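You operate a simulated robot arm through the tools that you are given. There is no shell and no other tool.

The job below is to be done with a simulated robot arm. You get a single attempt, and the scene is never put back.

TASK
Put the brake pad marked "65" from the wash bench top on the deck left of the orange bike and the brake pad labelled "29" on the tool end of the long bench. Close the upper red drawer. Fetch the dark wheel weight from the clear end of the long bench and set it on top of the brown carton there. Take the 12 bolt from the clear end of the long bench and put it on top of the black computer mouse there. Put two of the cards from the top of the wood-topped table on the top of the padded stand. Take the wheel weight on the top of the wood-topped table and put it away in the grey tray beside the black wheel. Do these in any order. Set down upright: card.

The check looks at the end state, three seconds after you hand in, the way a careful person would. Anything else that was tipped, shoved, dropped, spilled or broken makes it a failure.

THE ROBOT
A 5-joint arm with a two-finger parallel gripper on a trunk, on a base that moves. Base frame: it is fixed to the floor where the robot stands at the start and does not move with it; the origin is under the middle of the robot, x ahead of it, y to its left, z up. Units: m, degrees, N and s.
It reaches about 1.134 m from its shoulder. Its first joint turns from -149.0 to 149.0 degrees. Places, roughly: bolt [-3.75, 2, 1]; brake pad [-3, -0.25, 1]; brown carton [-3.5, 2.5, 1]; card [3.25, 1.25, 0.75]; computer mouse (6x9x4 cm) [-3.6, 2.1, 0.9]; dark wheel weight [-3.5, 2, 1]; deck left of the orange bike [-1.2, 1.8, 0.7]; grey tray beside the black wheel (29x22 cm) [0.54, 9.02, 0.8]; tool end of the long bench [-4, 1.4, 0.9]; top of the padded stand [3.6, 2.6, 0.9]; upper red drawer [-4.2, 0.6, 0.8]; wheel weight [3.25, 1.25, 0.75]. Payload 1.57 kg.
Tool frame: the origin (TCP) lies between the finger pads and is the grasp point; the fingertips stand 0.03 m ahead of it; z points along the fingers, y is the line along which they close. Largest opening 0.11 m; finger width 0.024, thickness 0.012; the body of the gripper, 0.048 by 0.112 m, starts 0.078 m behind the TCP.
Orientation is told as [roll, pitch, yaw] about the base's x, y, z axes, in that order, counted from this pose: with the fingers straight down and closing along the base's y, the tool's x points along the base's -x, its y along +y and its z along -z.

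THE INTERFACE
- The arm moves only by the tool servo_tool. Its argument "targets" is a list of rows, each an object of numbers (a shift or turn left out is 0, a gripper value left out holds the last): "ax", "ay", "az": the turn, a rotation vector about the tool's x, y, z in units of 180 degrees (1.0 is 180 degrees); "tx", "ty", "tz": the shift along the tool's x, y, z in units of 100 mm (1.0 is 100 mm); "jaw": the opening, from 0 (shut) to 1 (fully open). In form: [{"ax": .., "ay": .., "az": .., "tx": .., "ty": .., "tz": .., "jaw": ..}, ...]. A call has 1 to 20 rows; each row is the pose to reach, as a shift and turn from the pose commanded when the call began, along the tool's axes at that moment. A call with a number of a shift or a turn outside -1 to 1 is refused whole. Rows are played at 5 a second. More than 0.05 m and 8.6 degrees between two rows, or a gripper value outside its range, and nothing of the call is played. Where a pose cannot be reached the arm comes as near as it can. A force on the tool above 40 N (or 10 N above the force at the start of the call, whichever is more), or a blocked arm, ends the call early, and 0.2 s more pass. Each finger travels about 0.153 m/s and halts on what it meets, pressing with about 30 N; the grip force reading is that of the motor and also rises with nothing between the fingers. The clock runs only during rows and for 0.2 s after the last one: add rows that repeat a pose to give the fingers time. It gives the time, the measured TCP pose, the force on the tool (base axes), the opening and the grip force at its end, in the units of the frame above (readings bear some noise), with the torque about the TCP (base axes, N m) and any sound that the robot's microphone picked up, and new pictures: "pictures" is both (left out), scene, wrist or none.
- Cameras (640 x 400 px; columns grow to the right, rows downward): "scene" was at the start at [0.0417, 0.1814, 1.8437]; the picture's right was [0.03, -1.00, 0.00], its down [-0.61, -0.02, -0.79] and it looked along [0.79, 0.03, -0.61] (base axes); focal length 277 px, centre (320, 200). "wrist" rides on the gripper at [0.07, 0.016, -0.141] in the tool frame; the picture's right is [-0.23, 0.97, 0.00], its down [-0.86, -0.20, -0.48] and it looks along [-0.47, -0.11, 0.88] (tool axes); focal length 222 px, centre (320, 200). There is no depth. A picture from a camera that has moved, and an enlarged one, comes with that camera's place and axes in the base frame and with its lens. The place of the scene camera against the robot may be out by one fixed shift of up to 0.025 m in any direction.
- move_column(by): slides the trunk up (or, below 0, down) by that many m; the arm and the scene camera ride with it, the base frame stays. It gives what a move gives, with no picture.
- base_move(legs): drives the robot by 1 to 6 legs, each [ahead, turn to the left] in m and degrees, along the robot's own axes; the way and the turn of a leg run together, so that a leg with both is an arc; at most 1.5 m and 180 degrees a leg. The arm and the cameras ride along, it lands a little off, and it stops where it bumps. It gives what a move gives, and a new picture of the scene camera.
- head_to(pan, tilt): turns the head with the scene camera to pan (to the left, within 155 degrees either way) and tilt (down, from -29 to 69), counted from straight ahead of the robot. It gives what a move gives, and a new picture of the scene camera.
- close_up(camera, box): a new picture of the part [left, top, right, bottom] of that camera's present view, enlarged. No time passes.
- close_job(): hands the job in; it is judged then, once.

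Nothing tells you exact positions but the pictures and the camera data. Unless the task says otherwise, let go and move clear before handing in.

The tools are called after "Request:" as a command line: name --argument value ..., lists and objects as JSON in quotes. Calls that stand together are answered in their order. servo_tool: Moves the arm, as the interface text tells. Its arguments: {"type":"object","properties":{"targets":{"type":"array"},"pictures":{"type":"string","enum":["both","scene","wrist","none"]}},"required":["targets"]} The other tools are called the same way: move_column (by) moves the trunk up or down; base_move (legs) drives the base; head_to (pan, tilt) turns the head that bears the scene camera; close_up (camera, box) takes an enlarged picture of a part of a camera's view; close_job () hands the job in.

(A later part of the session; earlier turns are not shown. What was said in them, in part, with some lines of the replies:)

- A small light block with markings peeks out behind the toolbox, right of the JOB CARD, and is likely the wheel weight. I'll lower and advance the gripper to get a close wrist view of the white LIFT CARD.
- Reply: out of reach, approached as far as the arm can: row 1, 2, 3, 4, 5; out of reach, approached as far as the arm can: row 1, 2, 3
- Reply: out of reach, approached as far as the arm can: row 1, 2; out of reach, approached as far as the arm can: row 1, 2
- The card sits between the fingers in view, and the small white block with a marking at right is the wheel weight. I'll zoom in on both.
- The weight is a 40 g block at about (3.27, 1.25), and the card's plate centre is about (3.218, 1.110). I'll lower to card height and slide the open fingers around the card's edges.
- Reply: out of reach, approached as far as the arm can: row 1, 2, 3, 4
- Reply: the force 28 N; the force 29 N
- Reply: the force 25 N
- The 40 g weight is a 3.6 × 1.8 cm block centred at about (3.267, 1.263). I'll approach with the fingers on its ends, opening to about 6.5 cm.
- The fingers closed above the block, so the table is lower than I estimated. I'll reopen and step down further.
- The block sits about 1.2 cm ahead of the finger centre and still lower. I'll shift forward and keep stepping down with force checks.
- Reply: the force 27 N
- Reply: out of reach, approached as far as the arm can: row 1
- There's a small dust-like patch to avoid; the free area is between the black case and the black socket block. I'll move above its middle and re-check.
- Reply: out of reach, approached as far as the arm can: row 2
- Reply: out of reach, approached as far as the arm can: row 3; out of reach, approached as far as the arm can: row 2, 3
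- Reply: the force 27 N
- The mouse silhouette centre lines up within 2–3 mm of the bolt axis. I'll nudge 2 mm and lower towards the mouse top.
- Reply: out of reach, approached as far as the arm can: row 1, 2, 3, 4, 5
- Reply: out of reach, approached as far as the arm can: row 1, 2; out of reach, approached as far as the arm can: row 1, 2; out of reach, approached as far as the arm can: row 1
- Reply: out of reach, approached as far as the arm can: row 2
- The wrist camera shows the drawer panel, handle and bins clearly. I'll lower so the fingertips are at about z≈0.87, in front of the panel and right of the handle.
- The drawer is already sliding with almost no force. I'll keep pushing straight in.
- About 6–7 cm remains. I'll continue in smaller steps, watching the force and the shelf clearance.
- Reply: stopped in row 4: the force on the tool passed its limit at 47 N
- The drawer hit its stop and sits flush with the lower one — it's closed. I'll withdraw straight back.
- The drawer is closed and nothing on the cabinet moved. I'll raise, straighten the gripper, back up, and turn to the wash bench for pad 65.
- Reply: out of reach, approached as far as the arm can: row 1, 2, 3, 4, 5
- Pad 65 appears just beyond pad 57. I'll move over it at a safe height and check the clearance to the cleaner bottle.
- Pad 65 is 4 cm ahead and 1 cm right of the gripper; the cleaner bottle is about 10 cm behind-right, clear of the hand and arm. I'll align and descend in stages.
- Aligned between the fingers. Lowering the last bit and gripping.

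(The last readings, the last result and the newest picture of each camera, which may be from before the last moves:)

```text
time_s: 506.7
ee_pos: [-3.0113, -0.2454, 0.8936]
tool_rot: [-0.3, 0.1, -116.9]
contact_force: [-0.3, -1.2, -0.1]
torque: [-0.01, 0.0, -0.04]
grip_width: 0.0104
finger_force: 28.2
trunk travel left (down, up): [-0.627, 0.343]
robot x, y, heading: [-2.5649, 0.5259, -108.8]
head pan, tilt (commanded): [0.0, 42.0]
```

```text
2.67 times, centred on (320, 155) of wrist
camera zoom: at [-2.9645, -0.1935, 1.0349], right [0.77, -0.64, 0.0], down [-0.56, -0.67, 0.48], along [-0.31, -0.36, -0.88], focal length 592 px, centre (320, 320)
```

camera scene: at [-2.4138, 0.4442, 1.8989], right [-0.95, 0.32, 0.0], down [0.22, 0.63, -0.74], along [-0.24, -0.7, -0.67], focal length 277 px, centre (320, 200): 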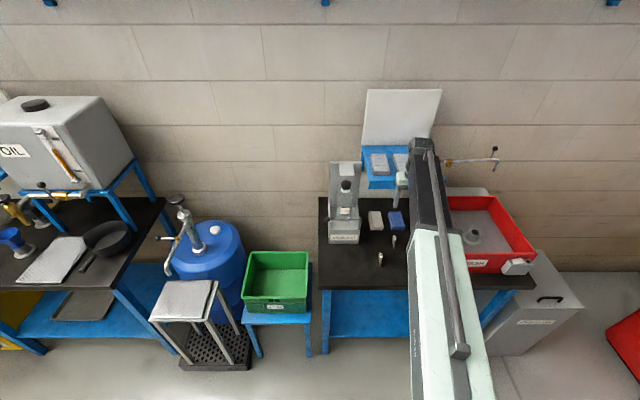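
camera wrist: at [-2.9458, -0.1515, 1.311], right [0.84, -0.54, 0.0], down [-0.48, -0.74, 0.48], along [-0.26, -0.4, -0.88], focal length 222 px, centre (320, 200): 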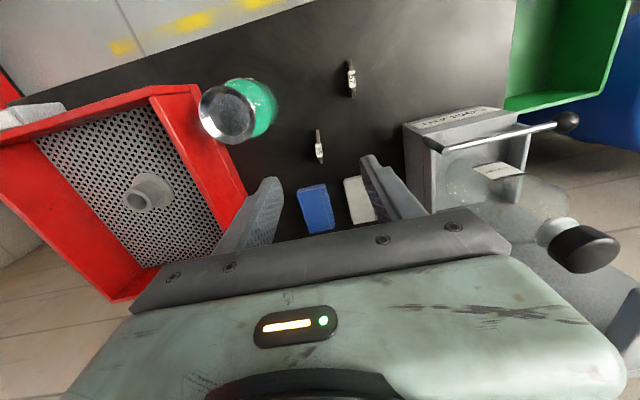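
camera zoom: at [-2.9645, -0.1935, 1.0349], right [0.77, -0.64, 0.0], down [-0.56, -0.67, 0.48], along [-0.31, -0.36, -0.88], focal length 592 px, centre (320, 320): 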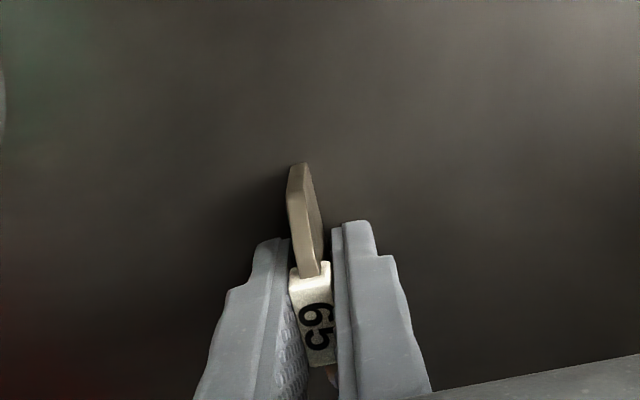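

Pad 65 is gripped. I'll lift it clear, withdraw from the wash bench, and drive to the side of the bike lift.

Request:
move_column --by 0.28

Request:
servo_tool --targets '[{"tx": 0.4}, {"tx": 0.8}, {"tx": 1.0}]' --pictures "none"

Request:
servo_tool --targets '[{"tx": 0.4}, {"tx": 0.8}, {"tx": 1.0}]' --pictures "wrist"

Request:
base_move --legs '[[-0.6, 0], [0, 90.5]]'

```text
time_s: 509.6
ee_pos: [-3.0109, -0.247, 1.1728]
tool_rot: [-0.1, 0.1, -117.0]
contact_force: [-0.2, -0.1, -1.2]
torque: [0.01, 0.01, 0.01]
grip_width: 0.0107
finger_force: 28.4
trunk travel left (down, up): [-0.907, 0.063]
robot x, y, heading: [-2.5625, 0.5237, -109.0]
head pan, tilt (commanded): [0.0, 42.0]
```

```text
time_s: 510.4
ee_pos: [-2.967, -0.1577, 1.1738]
tool_rot: [-0.2, 0.2, -117.1]
contact_force: [-0.2, 0.2, -0.6]
torque: [-0.03, 0.0, -0.04]
grip_width: 0.0105
finger_force: 28.1
trunk travel left (down, up): [-0.907, 0.063]
robot x, y, heading: [-2.5601, 0.5236, -108.8]
head pan, tilt (commanded): [0.0, 42.0]
```

```text
time_s: 511.2
ee_pos: [-2.9206, -0.0686, 1.1723]
tool_rot: [-0.2, 0.2, -117.0]
contact_force: [0.9, -0.1, -1.2]
torque: [0.03, 0.03, -0.02]
grip_width: 0.0103
finger_force: 28.3
trunk travel left (down, up): [-0.907, 0.063]
robot x, y, heading: [-2.5633, 0.5202, -108.9]
head pan, tilt (commanded): [0.0, 42.0]
camera wrist: at [-2.8741, -0.0144, 1.315], right [0.77, -0.64, 0.0], down [-0.56, -0.67, 0.48], along [-0.31, -0.36, -0.88], focal length 222 px, centre (320, 200)
```

wrist: 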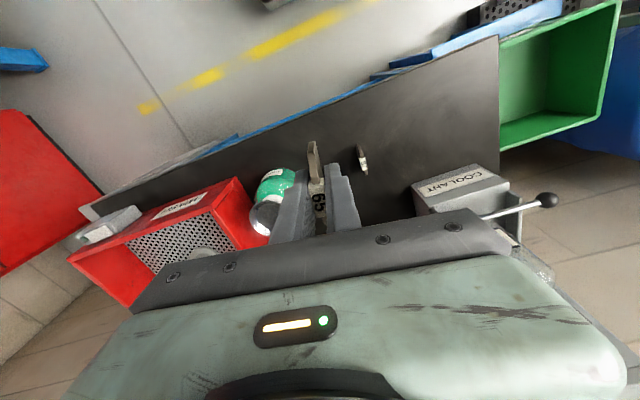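

```text
time_s: 518.5
ee_pos: [-1.769, 0.7573, 1.1735]
tool_rot: [-0.1, 0.2, -25.6]
contact_force: [-0.7, -0.5, -0.7]
torque: [0.04, -0.01, 0.01]
grip_width: 0.0105
finger_force: 29.1
trunk travel left (down, up): [-0.907, 0.063]
robot x, y, heading: [-2.3747, 1.0766, -17.9]
head pan, tilt (commanded): [0.0, 42.0]
camera scene: at [-2.2843, 1.2387, 1.9029], right [-0.31, -0.95, 0.0], down [-0.64, 0.21, -0.74], along [0.71, -0.23, -0.67], focal length 277 px, centre (320, 200)
```

scene: 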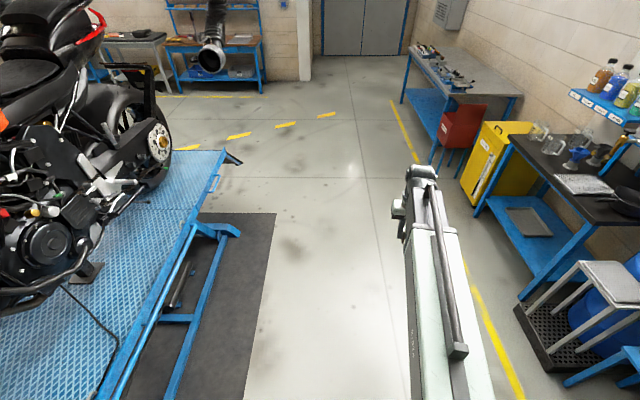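

Request:
base_move --legs '[[0.86, 0], [0, 89.6]]'

Request:
head_to --pan 0 --tilt 40

```text
time_s: 526.8
ee_pos: [-1.231, 1.4214, 1.1729]
tool_rot: [-0.2, 0.2, 63.9]
contact_force: [-0.1, -0.6, -0.6]
torque: [0.0, 0.0, 0.04]
grip_width: 0.0103
finger_force: 28.6
trunk travel left (down, up): [-0.907, 0.063]
robot x, y, heading: [-1.5337, 0.8095, 70.8]
head pan, tilt (commanded): [0.0, 42.0]
camera scene: at [-1.6824, 0.914, 1.9027], right [0.95, -0.33, 0.0], down [-0.22, -0.63, -0.74], along [0.24, 0.7, -0.67], focal length 277 px, centre (320, 200)
```

scene: 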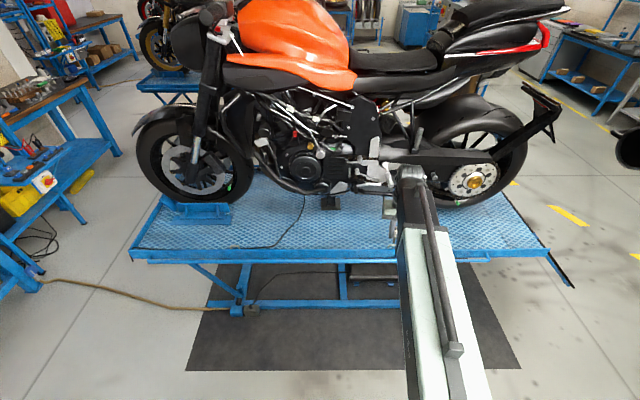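

```text
time_s: 527.4
ee_pos: [-1.2292, 1.4201, 1.1742]
tool_rot: [-0.2, 0.2, 63.9]
contact_force: [0.1, 0.0, 0.5]
torque: [0.01, -0.01, 0.01]
grip_width: 0.0105
finger_force: 28.7
trunk travel left (down, up): [-0.907, 0.063]
robot x, y, heading: [-1.5374, 0.8074, 70.9]
head pan, tilt (commanded): [0.0, 40.0]
camera scene: at [-1.6806, 0.9146, 1.9058], right [0.95, -0.33, 0.0], down [-0.21, -0.61, -0.77], along [0.25, 0.72, -0.64], focal length 277 px, centre (320, 200)
```

scene: 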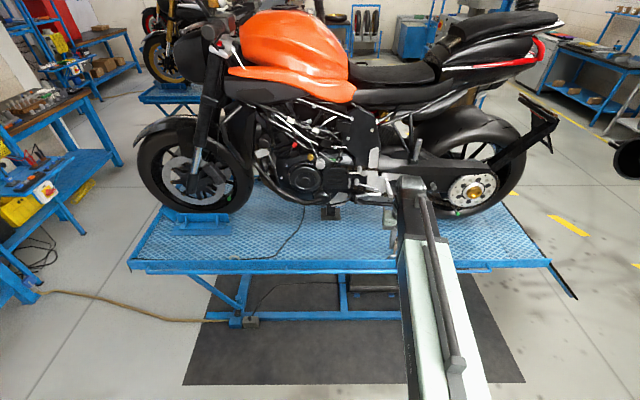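

I'm facing the side of the lift. Before reaching in, I'll zoom in on the deck strip and the bike parts that stick out.

Request:
close_up --camera "scene" --box '[240, 130, 480, 280]'

Request:
close_up --camera "wrist" --box '[0, 0, 640, 400]'

```text
2.67 times, centred on (360, 205) of scene
camera zoom: at [-1.6806, 0.9146, 1.9058], right [0.95, -0.33, 0.0], down [-0.21, -0.61, -0.77], along [0.25, 0.72, -0.64], focal length 739 px, centre (213, 187)
```

zoom: 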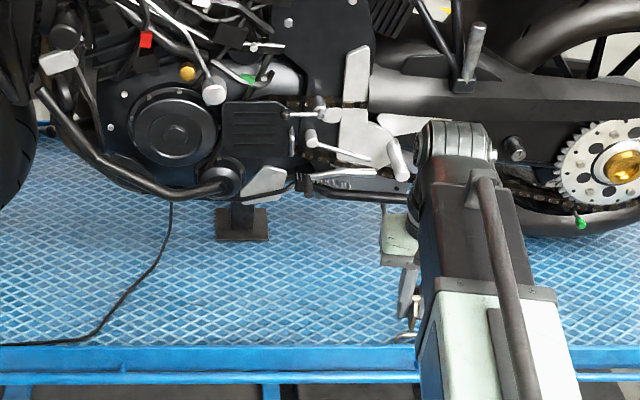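

```text
1.00 times, centred on (320, 200) of wrist (not enlarged: the box is as wide or as high as the picture)
camera zoom: at [-1.2748, 1.3639, 1.315], right [-0.77, 0.63, 0.0], down [0.56, 0.68, 0.48], along [0.3, 0.37, -0.88], focal length 222 px, centre (320, 200)
```

zoom: 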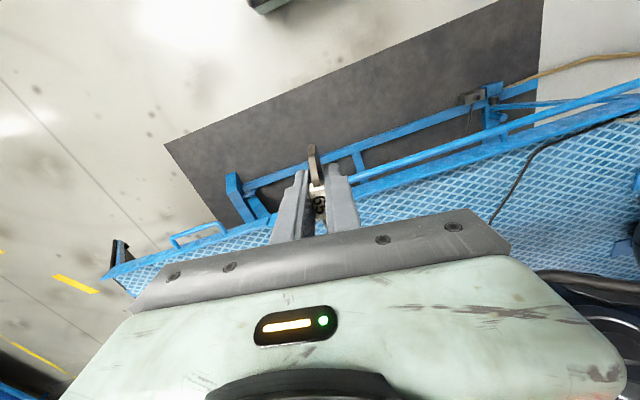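

I'll lower first while still outside the deck, then slide in horizontally just above it, keeping the hand below the foot-pegs.

Request:
move_column --by -0.32

Request:
close_up --camera "scene" --box '[240, 60, 480, 210]'

Request:
close_up --camera "scene" --box '[240, 130, 480, 280]'

Request:
close_up --camera "wrist" --box '[0, 0, 640, 400]'

```text
time_s: 530.6
ee_pos: [-1.2305, 1.4209, 0.8529]
tool_rot: [-0.2, 0.2, 63.9]
contact_force: [0.2, -1.2, -0.4]
torque: [-0.03, 0.0, 0.0]
grip_width: 0.0105
finger_force: 28.6
trunk travel left (down, up): [-0.587, 0.383]
robot x, y, heading: [-1.5352, 0.8116, 71.0]
head pan, tilt (commanded): [0.0, 40.0]
```

```text
2.67 times, centred on (360, 135) of scene
camera zoom: at [-1.681, 0.9149, 1.5858], right [0.95, -0.33, 0.0], down [-0.21, -0.61, -0.77], along [0.25, 0.72, -0.64], focal length 739 px, centre (213, 373)
```

zoom: 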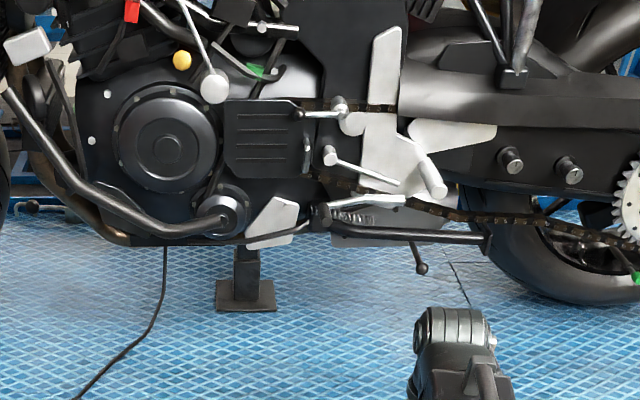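

```text
2.67 times, centred on (360, 205) of scene
camera zoom: at [-1.681, 0.9149, 1.5858], right [0.95, -0.33, 0.0], down [-0.21, -0.61, -0.77], along [0.25, 0.72, -0.64], focal length 739 px, centre (213, 187)
```

zoom: 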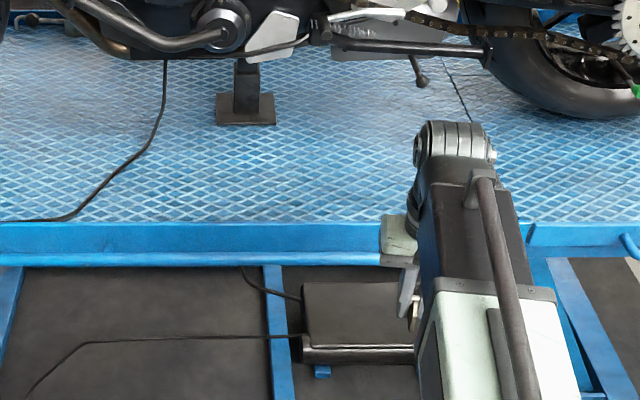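

```text
1.00 times, centred on (320, 200) of wrist (not enlarged: the box is as wide or as high as the picture)
camera zoom: at [-1.2756, 1.3643, 0.995], right [-0.77, 0.63, 0.0], down [0.56, 0.68, 0.48], along [0.3, 0.37, -0.88], focal length 222 px, centre (320, 200)
```

zoom: 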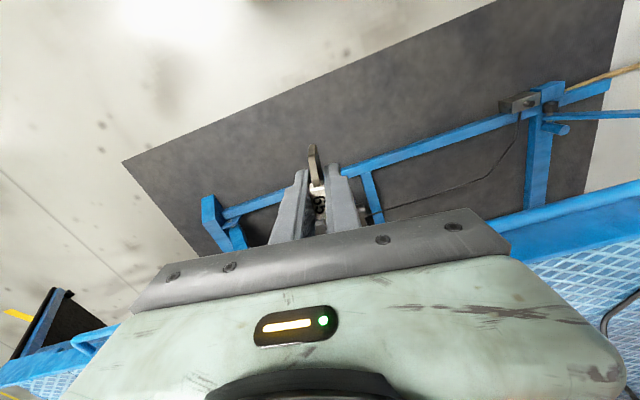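

The deck is at about z≈0.765; a foot-peg sticks out at my right around z≈1.08, so I'll place the pad slightly to the left of it. Driving forward 20 cm, then shifting left before sliding in.

Request:
base_move --legs '[[0.2, 0]]'

Request:
servo_tool --targets '[{"ty": 0.35}, {"ty": 0.7}, {"ty": 1.0}]' --pictures "none"

Request:
servo_tool --targets '[{"ty": 0.25, "tx": -0.15}, {"ty": 0.45, "tx": -0.4}, {"ty": 0.45, "tx": -0.6}]' --pictures "both"

```text
time_s: 532.2
ee_pos: [-1.1643, 1.6097, 0.8532]
tool_rot: [-0.2, 0.2, 63.9]
contact_force: [0.0, -0.1, -1.0]
torque: [0.03, 0.02, 0.04]
grip_width: 0.0104
finger_force: 28.0
trunk travel left (down, up): [-0.587, 0.383]
robot x, y, heading: [-1.4696, 1.0037, 71.1]
head pan, tilt (commanded): [0.0, 40.0]
camera scene: at [-1.6154, 1.1048, 1.5858], right [0.95, -0.33, 0.0], down [-0.21, -0.61, -0.77], along [0.25, 0.72, -0.64], focal length 277 px, centre (320, 200)
```

scene: 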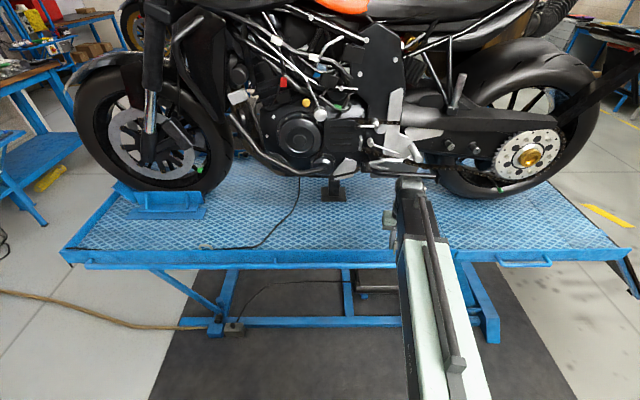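

```text
time_s: 533.0
ee_pos: [-1.2521, 1.6553, 0.8546]
tool_rot: [-0.2, 0.3, 63.8]
contact_force: [-0.4, -0.1, -1.9]
torque: [0.03, -0.01, -0.01]
grip_width: 0.0102
finger_force: 28.3
trunk travel left (down, up): [-0.587, 0.383]
robot x, y, heading: [-1.4724, 0.9938, 71.2]
head pan, tilt (commanded): [0.0, 40.0]
```

```text
time_s: 533.8
ee_pos: [-1.268, 1.7285, 0.8535]
tool_rot: [-0.2, 0.1, 63.8]
contact_force: [-0.2, -0.2, -1.8]
torque: [-0.01, -0.02, 0.01]
grip_width: 0.0107
finger_force: 28.4
trunk travel left (down, up): [-0.587, 0.383]
robot x, y, heading: [-1.47, 1.0009, 70.9]
head pan, tilt (commanded): [0.0, 40.0]
camera scene: at [-1.6155, 1.1052, 1.5857], right [0.95, -0.33, 0.0], down [-0.21, -0.61, -0.77], along [0.25, 0.72, -0.64], focal length 277 px, centre (320, 200)
camera wrist: at [-1.3135, 1.6731, 0.9949], right [-0.77, 0.63, 0.0], down [0.56, 0.68, 0.48], along [0.3, 0.37, -0.88], focal length 222 px, centre (320, 200)
```

scene: 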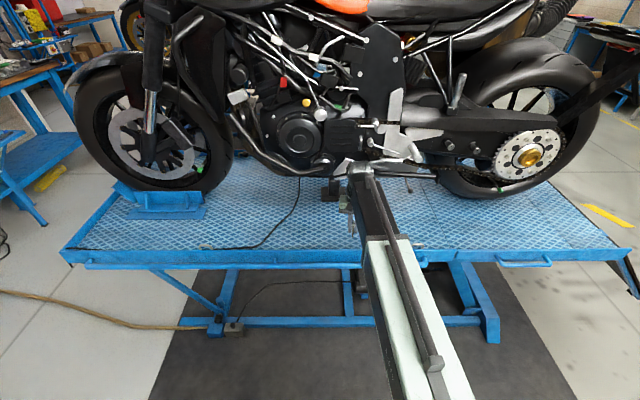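
wrist: 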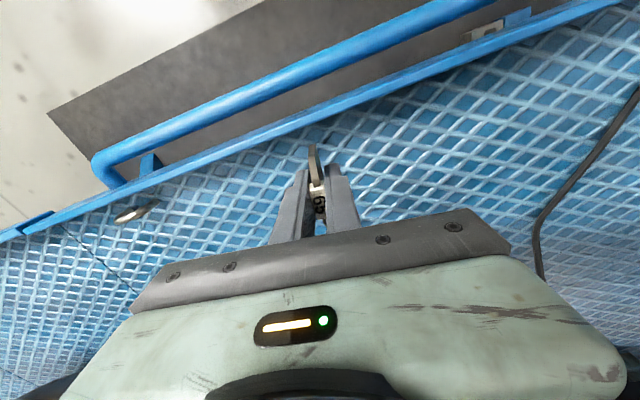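

The pad is just inside the deck edge. I'll slide 5.5 cm further in and lower.

Request:
servo_tool --targets '[{"tx": -0.2}, {"tx": -0.4}, {"tx": -0.55}, {"tx": -0.55}]' --pictures "both"

Request:
close_up --camera "scene" --box '[270, 110, 450, 250]'

```text
time_s: 534.8
ee_pos: [-1.2438, 1.7773, 0.8531]
tool_rot: [-0.1, 0.2, 63.8]
contact_force: [0.5, 0.4, -1.3]
torque: [0.01, 0.0, 0.01]
grip_width: 0.0106
finger_force: 28.6
trunk travel left (down, up): [-0.587, 0.383]
robot x, y, heading: [-1.4687, 0.9981, 70.8]
head pan, tilt (commanded): [0.0, 40.0]
camera scene: at [-1.6153, 1.1052, 1.5858], right [0.95, -0.33, 0.0], down [-0.21, -0.61, -0.77], along [0.25, 0.72, -0.64], focal length 277 px, centre (320, 200)
camera wrist: at [-1.2893, 1.7218, 0.9948], right [-0.77, 0.63, 0.0], down [0.56, 0.68, 0.48], along [0.3, 0.37, -0.88], focal length 222 px, centre (320, 200)
```

scene: 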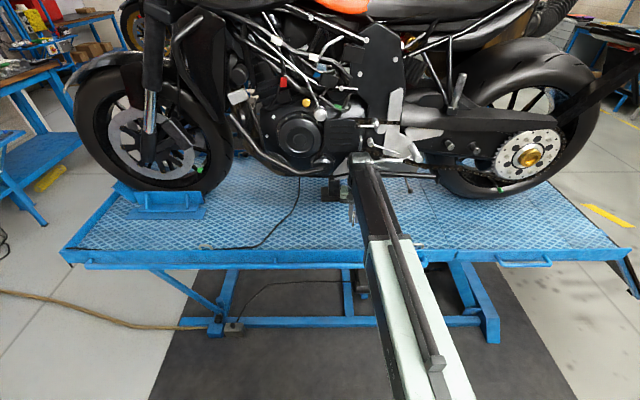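
wrist: 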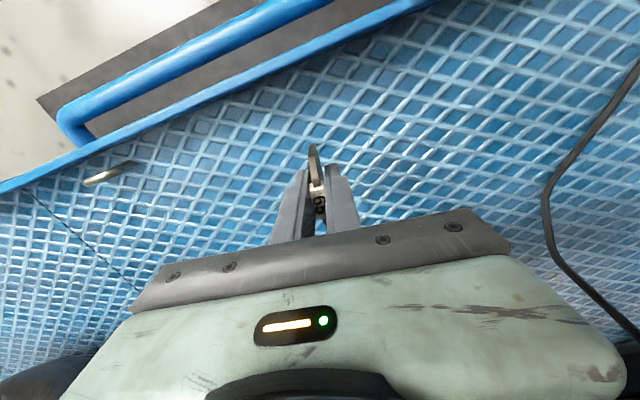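

```text
2.86 times, centred on (360, 180) of scene
camera zoom: at [-1.6153, 1.1052, 1.5858], right [0.95, -0.33, 0.0], down [-0.21, -0.61, -0.77], along [0.25, 0.72, -0.64], focal length 792 px, centre (206, 257)
```

zoom: 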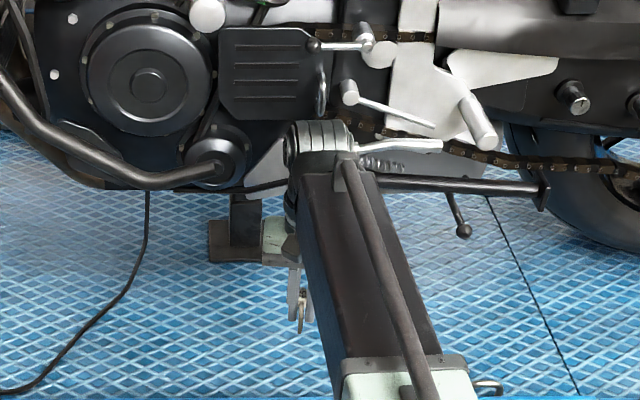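

Clear of the bike levers. Lowering towards the deck in steps.

Request:
move_column --by -0.032

Request:
close_up --camera "wrist" --box '[200, 80, 440, 230]'

```text
time_s: 535.5
ee_pos: [-1.2439, 1.7774, 0.8208]
tool_rot: [-0.2, 0.2, 63.8]
contact_force: [0.0, -0.1, -0.8]
torque: [-0.03, -0.02, -0.02]
grip_width: 0.0103
finger_force: 28.8
trunk travel left (down, up): [-0.555, 0.415]
robot x, y, heading: [-1.4698, 1.0034, 70.8]
head pan, tilt (commanded): [0.0, 40.0]
```

```text
2.67 times, centred on (320, 155) of wrist
camera zoom: at [-1.2894, 1.7216, 0.9629], right [-0.77, 0.63, 0.0], down [0.56, 0.68, 0.48], along [0.3, 0.37, -0.88], focal length 592 px, centre (320, 320)
```

zoom: 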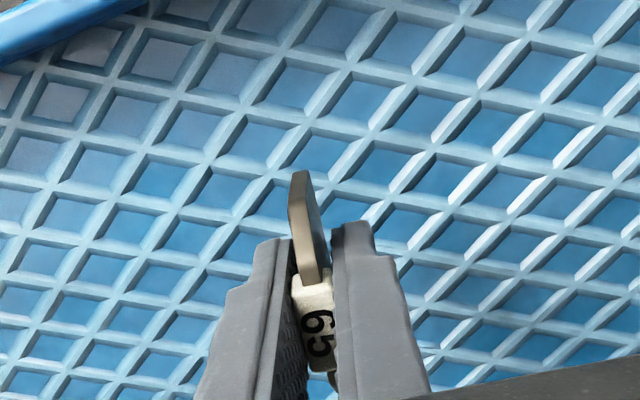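

Request:
move_column --by -0.006

```text
time_s: 536.1
ee_pos: [-1.244, 1.7776, 0.815]
tool_rot: [-0.3, 0.1, 63.7]
contact_force: [0.4, 0.4, -0.9]
torque: [-0.01, 0.03, 0.02]
grip_width: 0.0107
finger_force: 28.5
trunk travel left (down, up): [-0.549, 0.421]
robot x, y, heading: [-1.4696, 1.0037, 70.9]
head pan, tilt (commanded): [0.0, 40.0]
```

Request:
move_column --by -0.005

```text
time_s: 536.6
ee_pos: [-1.2441, 1.7773, 0.81]
tool_rot: [-0.1, 0.2, 63.8]
contact_force: [-1.0, -0.4, -1.9]
torque: [0.04, 0.0, -0.03]
grip_width: 0.0108
finger_force: 28.4
trunk travel left (down, up): [-0.544, 0.426]
robot x, y, heading: [-1.4715, 1.0006, 71.0]
head pan, tilt (commanded): [0.0, 40.0]
```

Request:
move_column --by -0.005

```text
time_s: 537.2
ee_pos: [-1.2449, 1.7782, 0.8053]
tool_rot: [-0.2, 0.2, 63.9]
contact_force: [-0.9, 0.3, -0.9]
torque: [-0.01, 0.0, 0.01]
grip_width: 0.0105
finger_force: 29.0
trunk travel left (down, up): [-0.539, 0.431]
robot x, y, heading: [-1.4697, 0.9978, 70.9]
head pan, tilt (commanded): [0.0, 40.0]
```

Request:
move_column --by -0.005

Request:
close_up --camera "wrist" --box '[200, 80, 440, 230]'

```text
time_s: 537.7
ee_pos: [-1.2441, 1.776, 0.8007]
tool_rot: [-0.1, 0.2, 63.8]
contact_force: [1.1, 0.0, -1.3]
torque: [0.0, -0.01, 0.04]
grip_width: 0.0103
finger_force: 28.2
trunk travel left (down, up): [-0.534, 0.436]
robot x, y, heading: [-1.4677, 0.9961, 71.0]
head pan, tilt (commanded): [0.0, 40.0]
```

```text
2.67 times, centred on (320, 155) of wrist
camera zoom: at [-1.2895, 1.7216, 0.9419], right [-0.77, 0.63, 0.0], down [0.56, 0.68, 0.48], along [0.3, 0.37, -0.88], focal length 592 px, centre (320, 320)
```

zoom: 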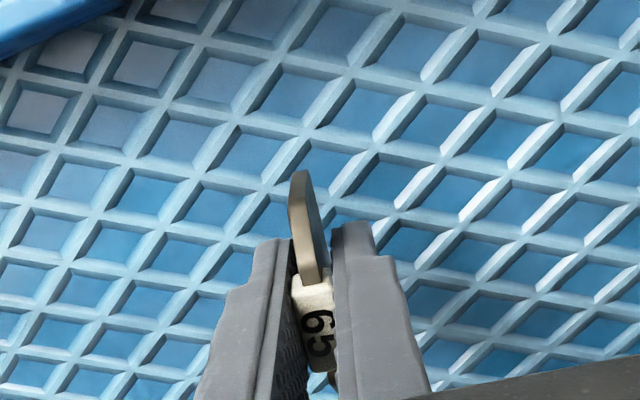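

Request:
move_column --by -0.005

```text
time_s: 538.3
ee_pos: [-1.2446, 1.7777, 0.795]
tool_rot: [-0.1, 0.3, 63.8]
contact_force: [0.0, -0.3, -1.9]
torque: [-0.01, 0.01, -0.02]
grip_width: 0.0103
finger_force: 28.4
trunk travel left (down, up): [-0.529, 0.441]
robot x, y, heading: [-1.4703, 1.0011, 70.9]
head pan, tilt (commanded): [0.0, 40.0]
```

Request:
move_column --by -0.005

```text
time_s: 538.8
ee_pos: [-1.2442, 1.777, 0.7909]
tool_rot: [-0.2, 0.2, 63.8]
contact_force: [0.3, -0.3, -1.3]
torque: [-0.03, 0.01, -0.03]
grip_width: 0.0104
finger_force: 28.6
trunk travel left (down, up): [-0.524, 0.446]
robot x, y, heading: [-1.4686, 0.9996, 70.8]
head pan, tilt (commanded): [0.0, 40.0]
```

Request:
move_column --by -0.005

```text
time_s: 539.3
ee_pos: [-1.2436, 1.7775, 0.7854]
tool_rot: [-0.2, 0.3, 63.8]
contact_force: [0.5, -0.1, -0.9]
torque: [0.0, 0.01, 0.0]
grip_width: 0.0106
finger_force: 28.3
trunk travel left (down, up): [-0.519, 0.451]
robot x, y, heading: [-1.4686, 1.0005, 70.8]
head pan, tilt (commanded): [0.0, 40.0]
```

Request:
move_column --by -0.004

Request:
close_up --camera "wrist" --box '[200, 80, 440, 230]'

Request:
close_up --camera "scene" --box '[300, 140, 400, 240]'

```text
time_s: 539.9
ee_pos: [-1.2443, 1.7782, 0.7808]
tool_rot: [-0.2, 0.2, 63.8]
contact_force: [-0.4, -0.3, -0.8]
torque: [0.0, 0.01, -0.01]
grip_width: 0.0109
finger_force: 28.6
trunk travel left (down, up): [-0.515, 0.455]
robot x, y, heading: [-1.4704, 0.9973, 71.0]
head pan, tilt (commanded): [0.0, 40.0]
```

```text
2.67 times, centred on (320, 155) of wrist
camera zoom: at [-1.2894, 1.7216, 0.9229], right [-0.77, 0.63, 0.0], down [0.56, 0.68, 0.48], along [0.3, 0.37, -0.88], focal length 592 px, centre (320, 320)
```

zoom: 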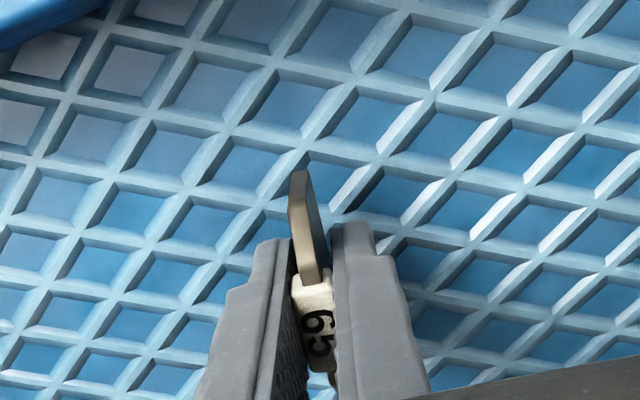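

```text
4.00 times, centred on (350, 190) of scene
camera zoom: at [-1.6153, 1.1051, 1.5138], right [0.95, -0.33, 0.0], down [-0.21, -0.61, -0.77], along [0.25, 0.72, -0.64], focal length 1109 px, centre (200, 240)
```

zoom: 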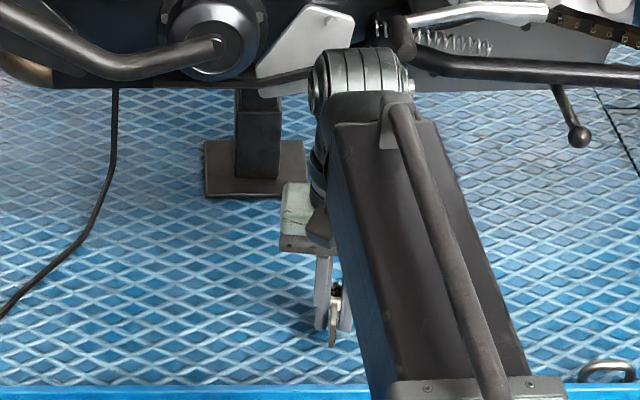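

Request:
move_column --by -0.004

```text
time_s: 540.4
ee_pos: [-1.2445, 1.7772, 0.7767]
tool_rot: [-0.2, 0.3, 63.8]
contact_force: [0.5, 0.6, -1.4]
torque: [-0.02, 0.0, 0.0]
grip_width: 0.0106
finger_force: 28.6
trunk travel left (down, up): [-0.511, 0.459]
robot x, y, heading: [-1.4693, 1.001, 70.8]
head pan, tilt (commanded): [0.0, 40.0]
```

Request:
move_column --by -0.004

```text
time_s: 540.9
ee_pos: [-1.2444, 1.7768, 0.773]
tool_rot: [-0.2, 0.3, 63.8]
contact_force: [0.6, 0.0, -1.7]
torque: [0.01, 0.02, -0.02]
grip_width: 0.0104
finger_force: 28.4
trunk travel left (down, up): [-0.507, 0.463]
robot x, y, heading: [-1.4669, 0.9967, 71.0]
head pan, tilt (commanded): [0.0, 40.0]
```

Request:
move_column --by -0.004

```text
time_s: 541.5
ee_pos: [-1.2449, 1.7783, 0.7686]
tool_rot: [-0.2, 0.2, 63.8]
contact_force: [0.7, 0.3, -0.6]
torque: [-0.01, 0.0, -0.01]
grip_width: 0.0106
finger_force: 28.3
trunk travel left (down, up): [-0.503, 0.467]
robot x, y, heading: [-1.4698, 1.0023, 70.8]
head pan, tilt (commanded): [0.0, 40.0]
```

Request:
move_column --by -0.005

```text
time_s: 542.0
ee_pos: [-1.2436, 1.7773, 0.7646]
tool_rot: [-0.2, 0.1, 63.8]
contact_force: [0.6, 0.1, 0.2]
torque: [0.0, -0.03, -0.01]
grip_width: 0.0106
finger_force: 28.2
trunk travel left (down, up): [-0.498, 0.472]
robot x, y, heading: [-1.4712, 0.9967, 70.8]
head pan, tilt (commanded): [0.0, 40.0]
```

Request:
move_column --by -0.004

Request:
close_up --camera "scene" --box '[310, 150, 390, 210]'

```text
time_s: 542.5
ee_pos: [-1.2432, 1.7763, 0.7613]
tool_rot: [-0.1, -0.1, 63.8]
contact_force: [2.8, 6.7, 26.6]
torque: [0.14, -0.02, 0.01]
grip_width: 0.0103
finger_force: 28.6
trunk travel left (down, up): [-0.494, 0.476]
robot x, y, heading: [-1.4665, 0.9999, 70.9]
head pan, tilt (commanded): [0.0, 40.0]
```

```text
6.67 times, centred on (350, 180) of scene
camera zoom: at [-1.6159, 1.1029, 1.4932], right [0.95, -0.33, 0.0], down [-0.21, -0.61, -0.77], along [0.25, 0.72, -0.64], focal length 1848 px, centre (120, 333)
```

zoom: 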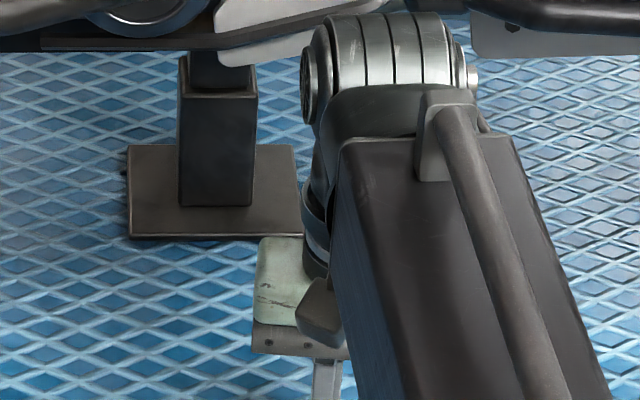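

Contact with the deck. Easing up 1 mm and releasing the pad.

Request:
move_column --by 0.001

Request:
close_up --camera "wrist" --box '[200, 80, 440, 230]'

```text
time_s: 543.0
ee_pos: [-1.2441, 1.7768, 0.7614]
tool_rot: [-0.2, 0.0, 63.8]
contact_force: [1.6, 4.1, 14.8]
torque: [0.39, -0.16, 0.0]
grip_width: 0.0107
finger_force: 28.5
trunk travel left (down, up): [-0.495, 0.475]
robot x, y, heading: [-1.4686, 0.9992, 71.0]
head pan, tilt (commanded): [0.0, 40.0]
```

```text
2.67 times, centred on (320, 155) of wrist
camera zoom: at [-1.2896, 1.7208, 0.9036], right [-0.77, 0.63, 0.0], down [0.56, 0.68, 0.48], along [0.3, 0.37, -0.88], focal length 592 px, centre (320, 320)
```

zoom: 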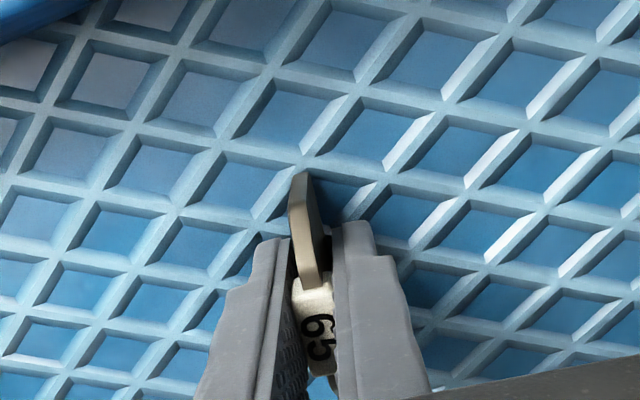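

Request:
move_column --by 0.001

Request:
servo_tool --targets '[{"jaw": 0.1}, {"jaw": 0.12}, {"jaw": 0.16}, {"jaw": 0.22}, {"jaw": 0.3}, {"jaw": 0.3}]' --pictures "wrist"

Request:
close_up --camera "wrist" --box '[200, 80, 440, 230]'

```text
time_s: 543.5
ee_pos: [-1.2448, 1.7779, 0.7612]
tool_rot: [-0.2, 0.2, 63.7]
contact_force: [-0.3, -0.1, -0.4]
torque: [0.0, -0.04, 0.0]
grip_width: 0.0105
finger_force: 28.6
trunk travel left (down, up): [-0.496, 0.474]
robot x, y, heading: [-1.4668, 0.9973, 71.0]
head pan, tilt (commanded): [0.0, 40.0]
```

```text
time_s: 545.0
ee_pos: [-1.244, 1.7763, 0.7621]
tool_rot: [-0.2, 0.2, 63.8]
contact_force: [-0.3, -0.2, 0.4]
torque: [-0.01, 0.0, 0.0]
grip_width: 0.033
finger_force: 0.1
trunk travel left (down, up): [-0.496, 0.474]
robot x, y, heading: [-1.4705, 1.0005, 71.1]
head pan, tilt (commanded): [0.0, 40.0]
camera wrist: at [-1.2895, 1.7216, 0.9039], right [-0.77, 0.63, 0.0], down [0.56, 0.68, 0.48], along [0.3, 0.37, -0.88], focal length 222 px, centre (320, 200)
```

wrist: 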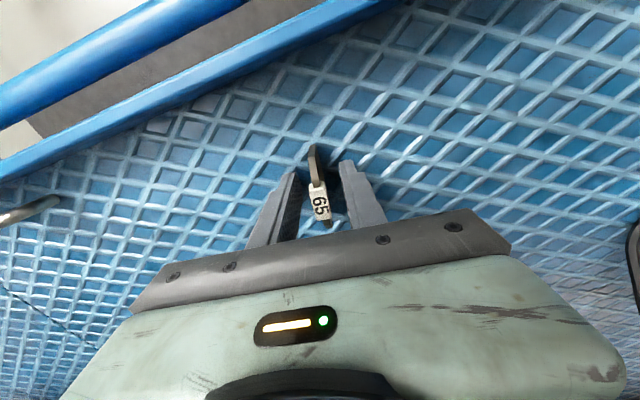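

```text
2.67 times, centred on (320, 155) of wrist
camera zoom: at [-1.2895, 1.7216, 0.9039], right [-0.77, 0.63, 0.0], down [0.56, 0.68, 0.48], along [0.3, 0.37, -0.88], focal length 592 px, centre (320, 320)
```

zoom: 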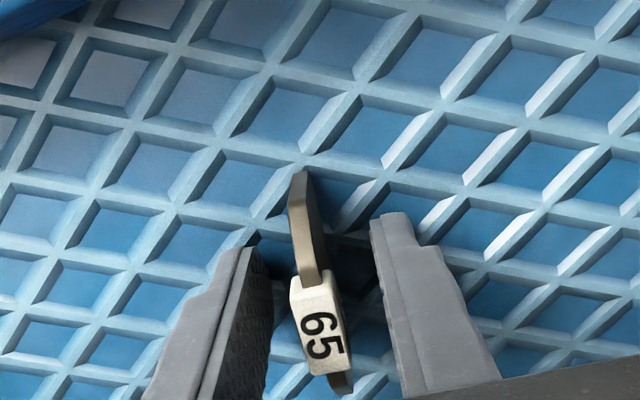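

Pad 65 stands on the deck. I'll raise just enough to clear it, then withdraw backwards the way I came.

Request:
move_column --by 0.09

Request:
servo_tool --targets '[{"tx": 0.35}, {"tx": 0.7}, {"tx": 1.0}]' --pictures "both"

Request:
close_up --camera "scene" --box '[290, 150, 390, 250]'

```text
time_s: 546.2
ee_pos: [-1.2452, 1.7781, 0.8527]
tool_rot: [-0.2, 0.2, 63.8]
contact_force: [0.7, 0.5, 0.0]
torque: [-0.04, 0.0, 0.03]
grip_width: 0.0329
finger_force: 0.0
trunk travel left (down, up): [-0.586, 0.384]
robot x, y, heading: [-1.4665, 0.9994, 71.1]
head pan, tilt (commanded): [0.0, 40.0]
```

```text
time_s: 547.0
ee_pos: [-1.2871, 1.6864, 0.8511]
tool_rot: [-0.2, 0.2, 63.8]
contact_force: [0.2, 0.4, -0.2]
torque: [-0.03, -0.05, 0.0]
grip_width: 0.0332
finger_force: 0.1
trunk travel left (down, up): [-0.586, 0.384]
robot x, y, heading: [-1.4702, 0.9999, 70.9]
head pan, tilt (commanded): [0.0, 40.0]
camera scene: at [-1.6153, 1.105, 1.5848], right [0.95, -0.33, 0.0], down [-0.21, -0.61, -0.77], along [0.25, 0.72, -0.64], focal length 277 px, centre (320, 200)
camera wrist: at [-1.3332, 1.63, 0.994], right [-0.77, 0.63, 0.0], down [0.56, 0.68, 0.48], along [0.3, 0.37, -0.88], focal length 222 px, centre (320, 200)
```

scene: 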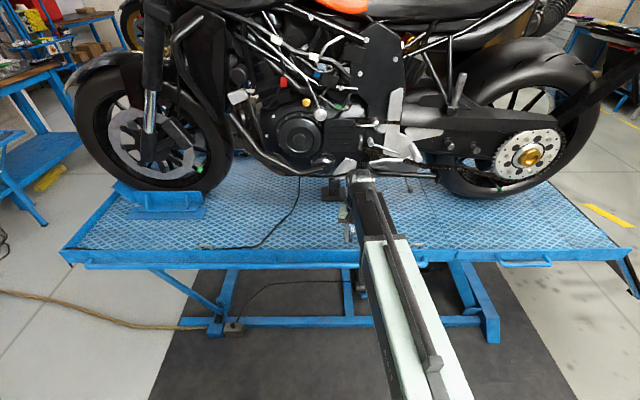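
wrist: 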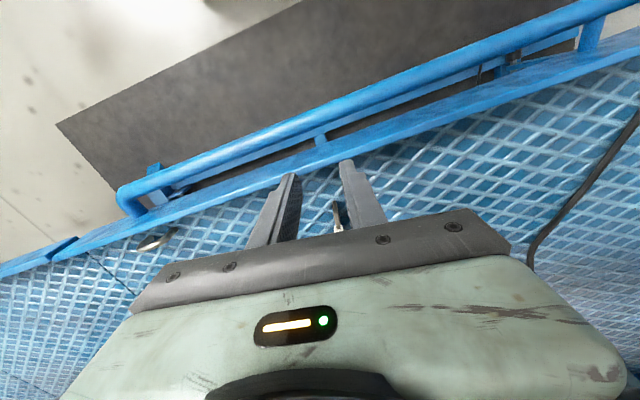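

```text
4.00 times, centred on (340, 200) of scene
camera zoom: at [-1.6153, 1.105, 1.5848], right [0.95, -0.33, 0.0], down [-0.21, -0.61, -0.77], along [0.25, 0.72, -0.64], focal length 1109 px, centre (240, 200)
```

zoom: 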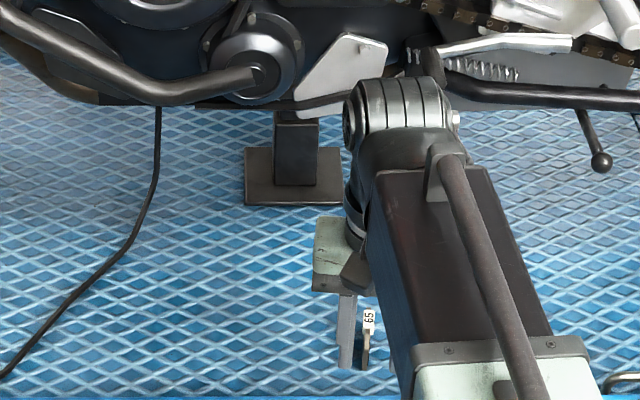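

Pad 65 stands on the deck. I'll back the robot away and do a final visual check.

Request:
base_move --legs '[[-0.4, 0]]'

Request:
move_column --by 0.35

Request:
close_up --camera "scene" --box '[260, 150, 480, 290]'

Request:
head_to --pan 88 --tilt 22

Request:
close_up --camera "scene" --box '[340, 130, 500, 230]'

Request:
close_up --camera "scene" --box '[180, 100, 360, 230]'

```text
time_s: 549.5
ee_pos: [-1.4191, 1.3172, 0.8531]
tool_rot: [-0.3, 0.2, 64.3]
contact_force: [0.6, -0.4, 0.5]
torque: [-0.01, 0.03, 0.01]
grip_width: 0.033
finger_force: 0.1
trunk travel left (down, up): [-0.586, 0.384]
robot x, y, heading: [-1.595, 0.6306, 71.4]
head pan, tilt (commanded): [0.0, 40.0]
camera scene: at [-1.7438, 0.7334, 1.5848], right [0.95, -0.32, 0.0], down [-0.2, -0.61, -0.77], along [0.24, 0.73, -0.64], focal length 277 px, centre (320, 200)
```

scene: 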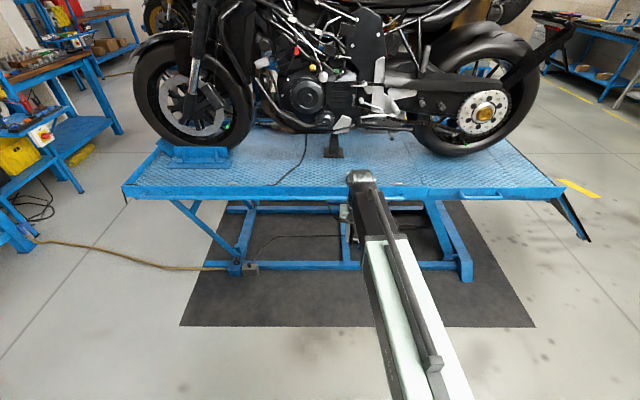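

```text
time_s: 552.9
ee_pos: [-1.4191, 1.3179, 1.2019]
tool_rot: [-0.2, 0.2, 64.1]
contact_force: [0.3, 0.0, 0.5]
torque: [0.01, 0.02, -0.02]
grip_width: 0.0333
finger_force: 0.0
trunk travel left (down, up): [-0.936, 0.034]
robot x, y, heading: [-1.598, 0.6269, 71.4]
head pan, tilt (commanded): [0.0, 40.0]
```

```text
2.86 times, centred on (370, 220) of scene
camera zoom: at [-1.7439, 0.7332, 1.9348], right [0.95, -0.32, 0.0], down [-0.2, -0.61, -0.77], along [0.24, 0.73, -0.64], focal length 792 px, centre (177, 143)
```

zoom: 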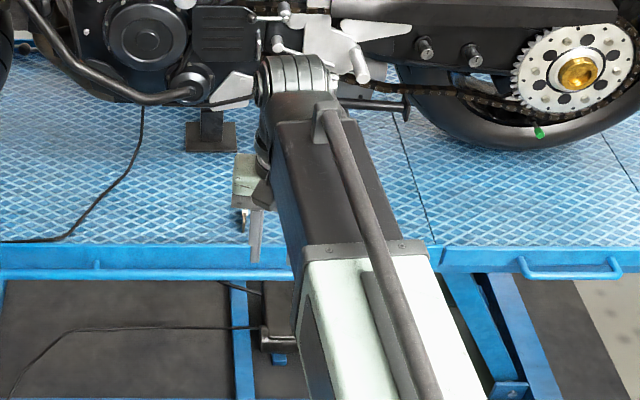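

```text
time_s: 554.5
ee_pos: [-1.4186, 1.3175, 1.2023]
tool_rot: [-0.2, 0.1, 64.2]
contact_force: [0.5, 0.5, -0.2]
torque: [-0.01, 0.0, 0.02]
grip_width: 0.0327
finger_force: 0.1
trunk travel left (down, up): [-0.936, 0.034]
robot x, y, heading: [-1.5998, 0.6291, 71.3]
head pan, tilt (commanded): [88.0, 22.0]
camera scene: at [-1.8578, 0.6851, 1.9629], right [0.35, 0.94, 0.0], down [0.35, -0.13, -0.93], along [-0.87, 0.32, -0.37], focal length 277 px, centre (320, 200)
```

scene: 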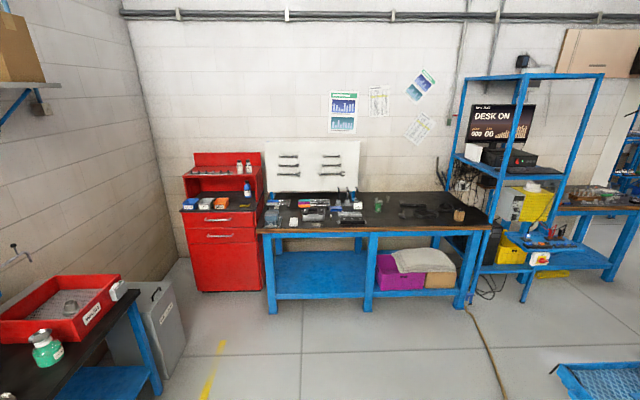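

```text
4.00 times, centred on (420, 180) of scene
camera zoom: at [-1.8578, 0.6851, 1.9629], right [0.35, 0.94, 0.0], down [0.35, -0.13, -0.93], along [-0.87, 0.32, -0.37], focal length 1109 px, centre (-80, 280)
```

zoom: 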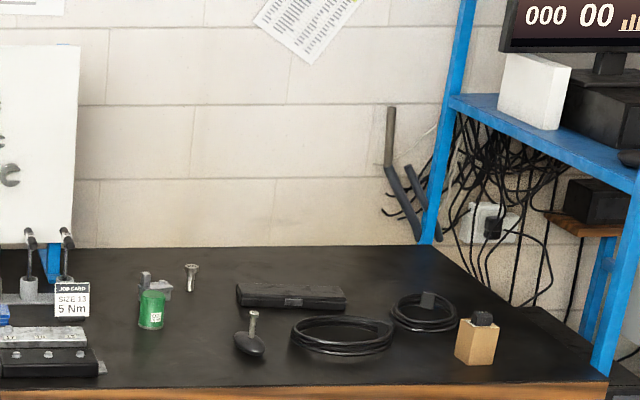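

```text
3.08 times, centred on (270, 165) of scene
camera zoom: at [-1.8578, 0.6851, 1.9629], right [0.35, 0.94, 0.0], down [0.35, -0.13, -0.93], along [-0.87, 0.32, -0.37], focal length 853 px, centre (474, 308)
```

zoom: 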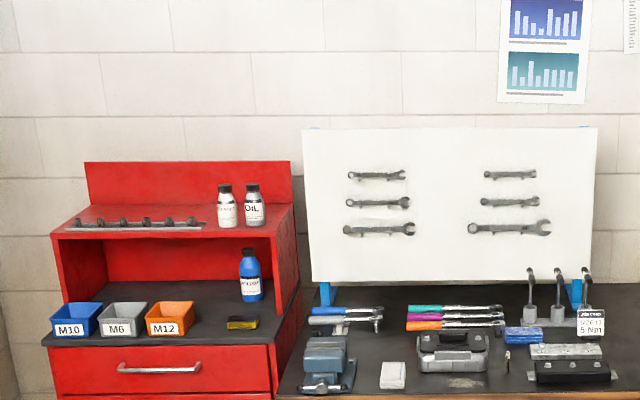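

The bolt on the mouse, weight on the carton, pad 29, and the closed drawer all look right. One last look at the deck pad and the wash bench.

Request:
head_to --pan 12 --tilt 40

Request:
close_up --camera "scene" --box '[320, 160, 480, 260]'

Request:
head_to --pan 140 --tilt 30

Request:
close_up --camera "scene" --box '[200, 120, 440, 270]'

Request:
head_to --pan -80 --tilt 10

Request:
close_up --camera "scene" --box '[200, 120, 400, 245]'

```text
time_s: 556.0
ee_pos: [-1.4192, 1.3167, 1.2022]
tool_rot: [-0.2, 0.2, 64.1]
contact_force: [0.7, -0.6, 0.4]
torque: [0.0, -0.03, -0.01]
grip_width: 0.033
finger_force: 0.1
trunk travel left (down, up): [-0.936, 0.034]
robot x, y, heading: [-1.5933, 0.6306, 71.6]
head pan, tilt (commanded): [12.0, 40.0]
camera scene: at [-1.7613, 0.737, 1.9348], right [0.99, -0.11, 0.0], down [-0.07, -0.64, -0.77], along [0.09, 0.76, -0.64], focal length 277 px, centre (320, 200)
```

scene: 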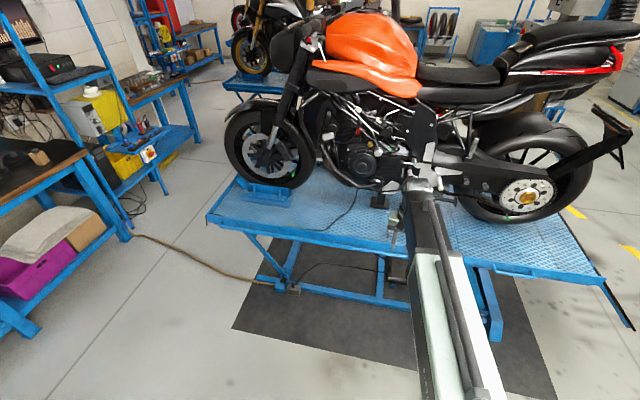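

```text
4.00 times, centred on (400, 210) of scene
camera zoom: at [-1.7613, 0.737, 1.9348], right [0.99, -0.11, 0.0], down [-0.07, -0.64, -0.77], along [0.09, 0.76, -0.64], focal length 1109 px, centre (0, 160)
```

zoom: 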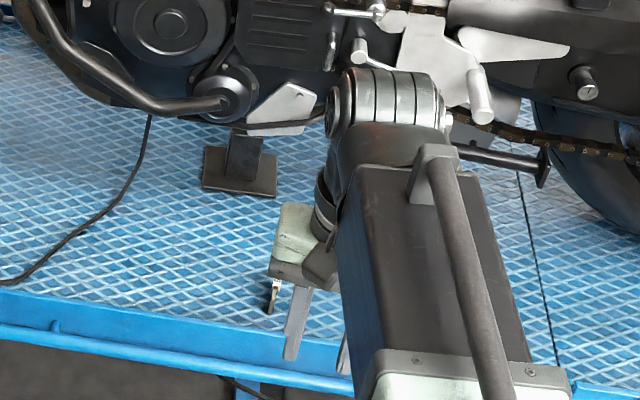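

```text
time_s: 558.1
ee_pos: [-1.4187, 1.3168, 1.2019]
tool_rot: [-0.2, 0.1, 64.2]
contact_force: [-0.4, 0.7, 0.9]
torque: [0.04, 0.02, 0.01]
grip_width: 0.0328
finger_force: 0.2
trunk travel left (down, up): [-0.936, 0.034]
robot x, y, heading: [-1.5968, 0.6278, 71.4]
head pan, tilt (commanded): [140.0, 30.0]
camera scene: at [-1.848, 0.6053, 1.9501], right [-0.52, 0.85, 0.0], down [0.43, 0.26, -0.87], along [-0.74, -0.45, -0.5], focal length 277 px, centre (320, 200)
```

scene: 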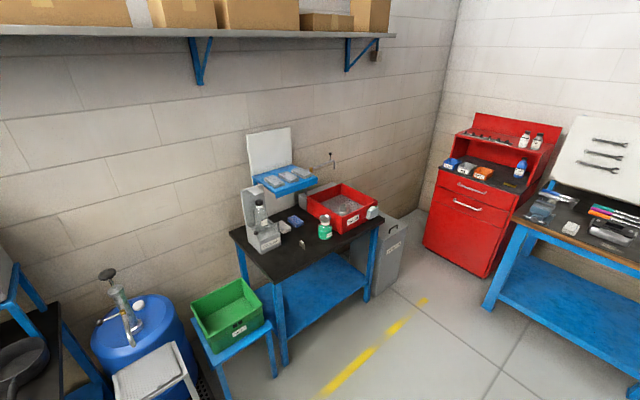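

```text
2.67 times, centred on (320, 195) of scene
camera zoom: at [-1.848, 0.6053, 1.9501], right [-0.52, 0.85, 0.0], down [0.43, 0.26, -0.87], along [-0.74, -0.45, -0.5], focal length 739 px, centre (320, 213)
```

zoom: 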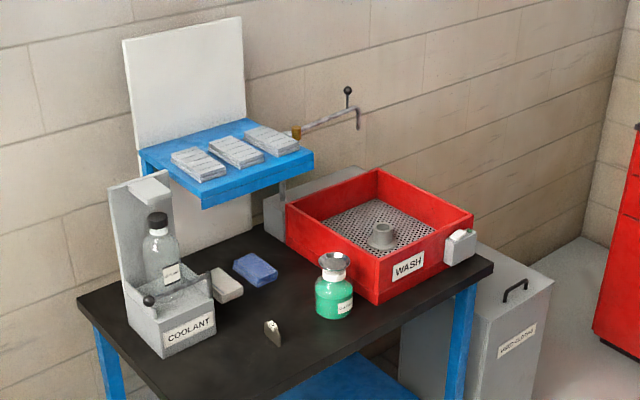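

```text
time_s: 561.2
ee_pos: [-1.4182, 1.3172, 1.2036]
tool_rot: [-0.1, 0.2, 64.2]
contact_force: [0.3, -0.5, 0.0]
torque: [-0.02, 0.03, 0.04]
grip_width: 0.0328
finger_force: 0.0
trunk travel left (down, up): [-0.936, 0.034]
robot x, y, heading: [-1.5981, 0.6309, 71.3]
head pan, tilt (commanded): [-80.0, 10.0]
camera scene: at [-1.6789, 0.6389, 1.9825], right [-0.15, -0.99, 0.0], down [-0.17, 0.03, -0.98], along [0.97, -0.14, -0.17], focal length 277 px, centre (320, 200)
```

scene: 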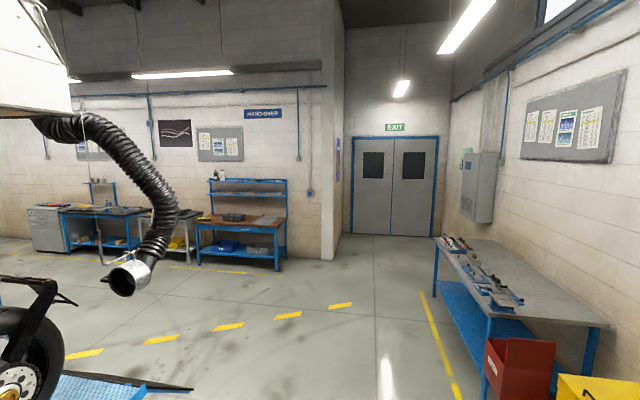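

```text
3.20 times, centred on (300, 182) of scene
camera zoom: at [-1.6789, 0.6389, 1.9825], right [-0.15, -0.99, 0.0], down [-0.17, 0.03, -0.98], along [0.97, -0.14, -0.17], focal length 887 px, centre (384, 256)
```

zoom: 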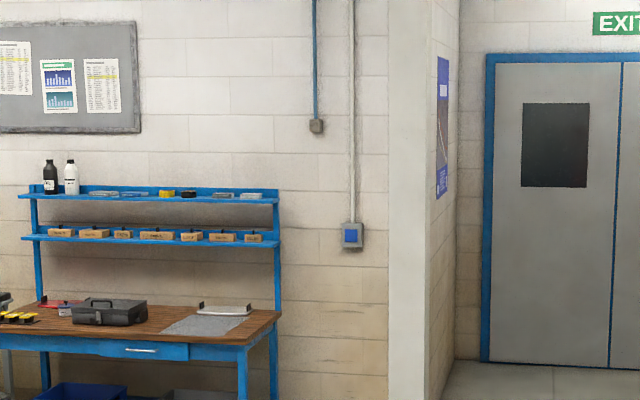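

All of it checks out in the pictures. Pad 65 stands on the deck and pad 29 on the tool end of the long bench. The upper red drawer is shut. The 30 g dark weight is on the carton, and bolt 12 is on the mouse. The two cards were standing upright on the padded stand, and the 40 g weight in the grey tray, when I last saw them up close. The gripper is empty and clear, so I'm handing in.

Request:
close_job

```text
The job is handed in.
```

The job is handed in, and every part of the task was done. I haven't seen a result from the check.

- **Brake pads:** pad "65" stands on the deck left of the orange bike. Pad "29" stands on the tool end of the long bench, between the black case and the socket block.
- **Drawer:** the upper red drawer is pushed in to its stop and sits flush with the one below.
- **Dark wheel weight:** the 30 g weight rests centred on top of the brown carton.
- **12 bolt:** it stands upright, head up, on top of the computer mouse. The mouse top is domed, so this is the least secure placement. It was still standing when I looked again later.
- **Cards:** I moved the white and the yellow LIFT CARD to the padded stand and left both upright. The first one slid slightly in the grip when it touched the pad.
- **Wheel weight:** the 40 g weight is in the free spot at the back left of the grey tray.

At the end I re-checked the deck, the long bench, the cabinet and the wash bench, and saw nothing tipped or moved. The padded stand and the grey tray were too far away to re-check, so I last saw those placements close up when I left them.
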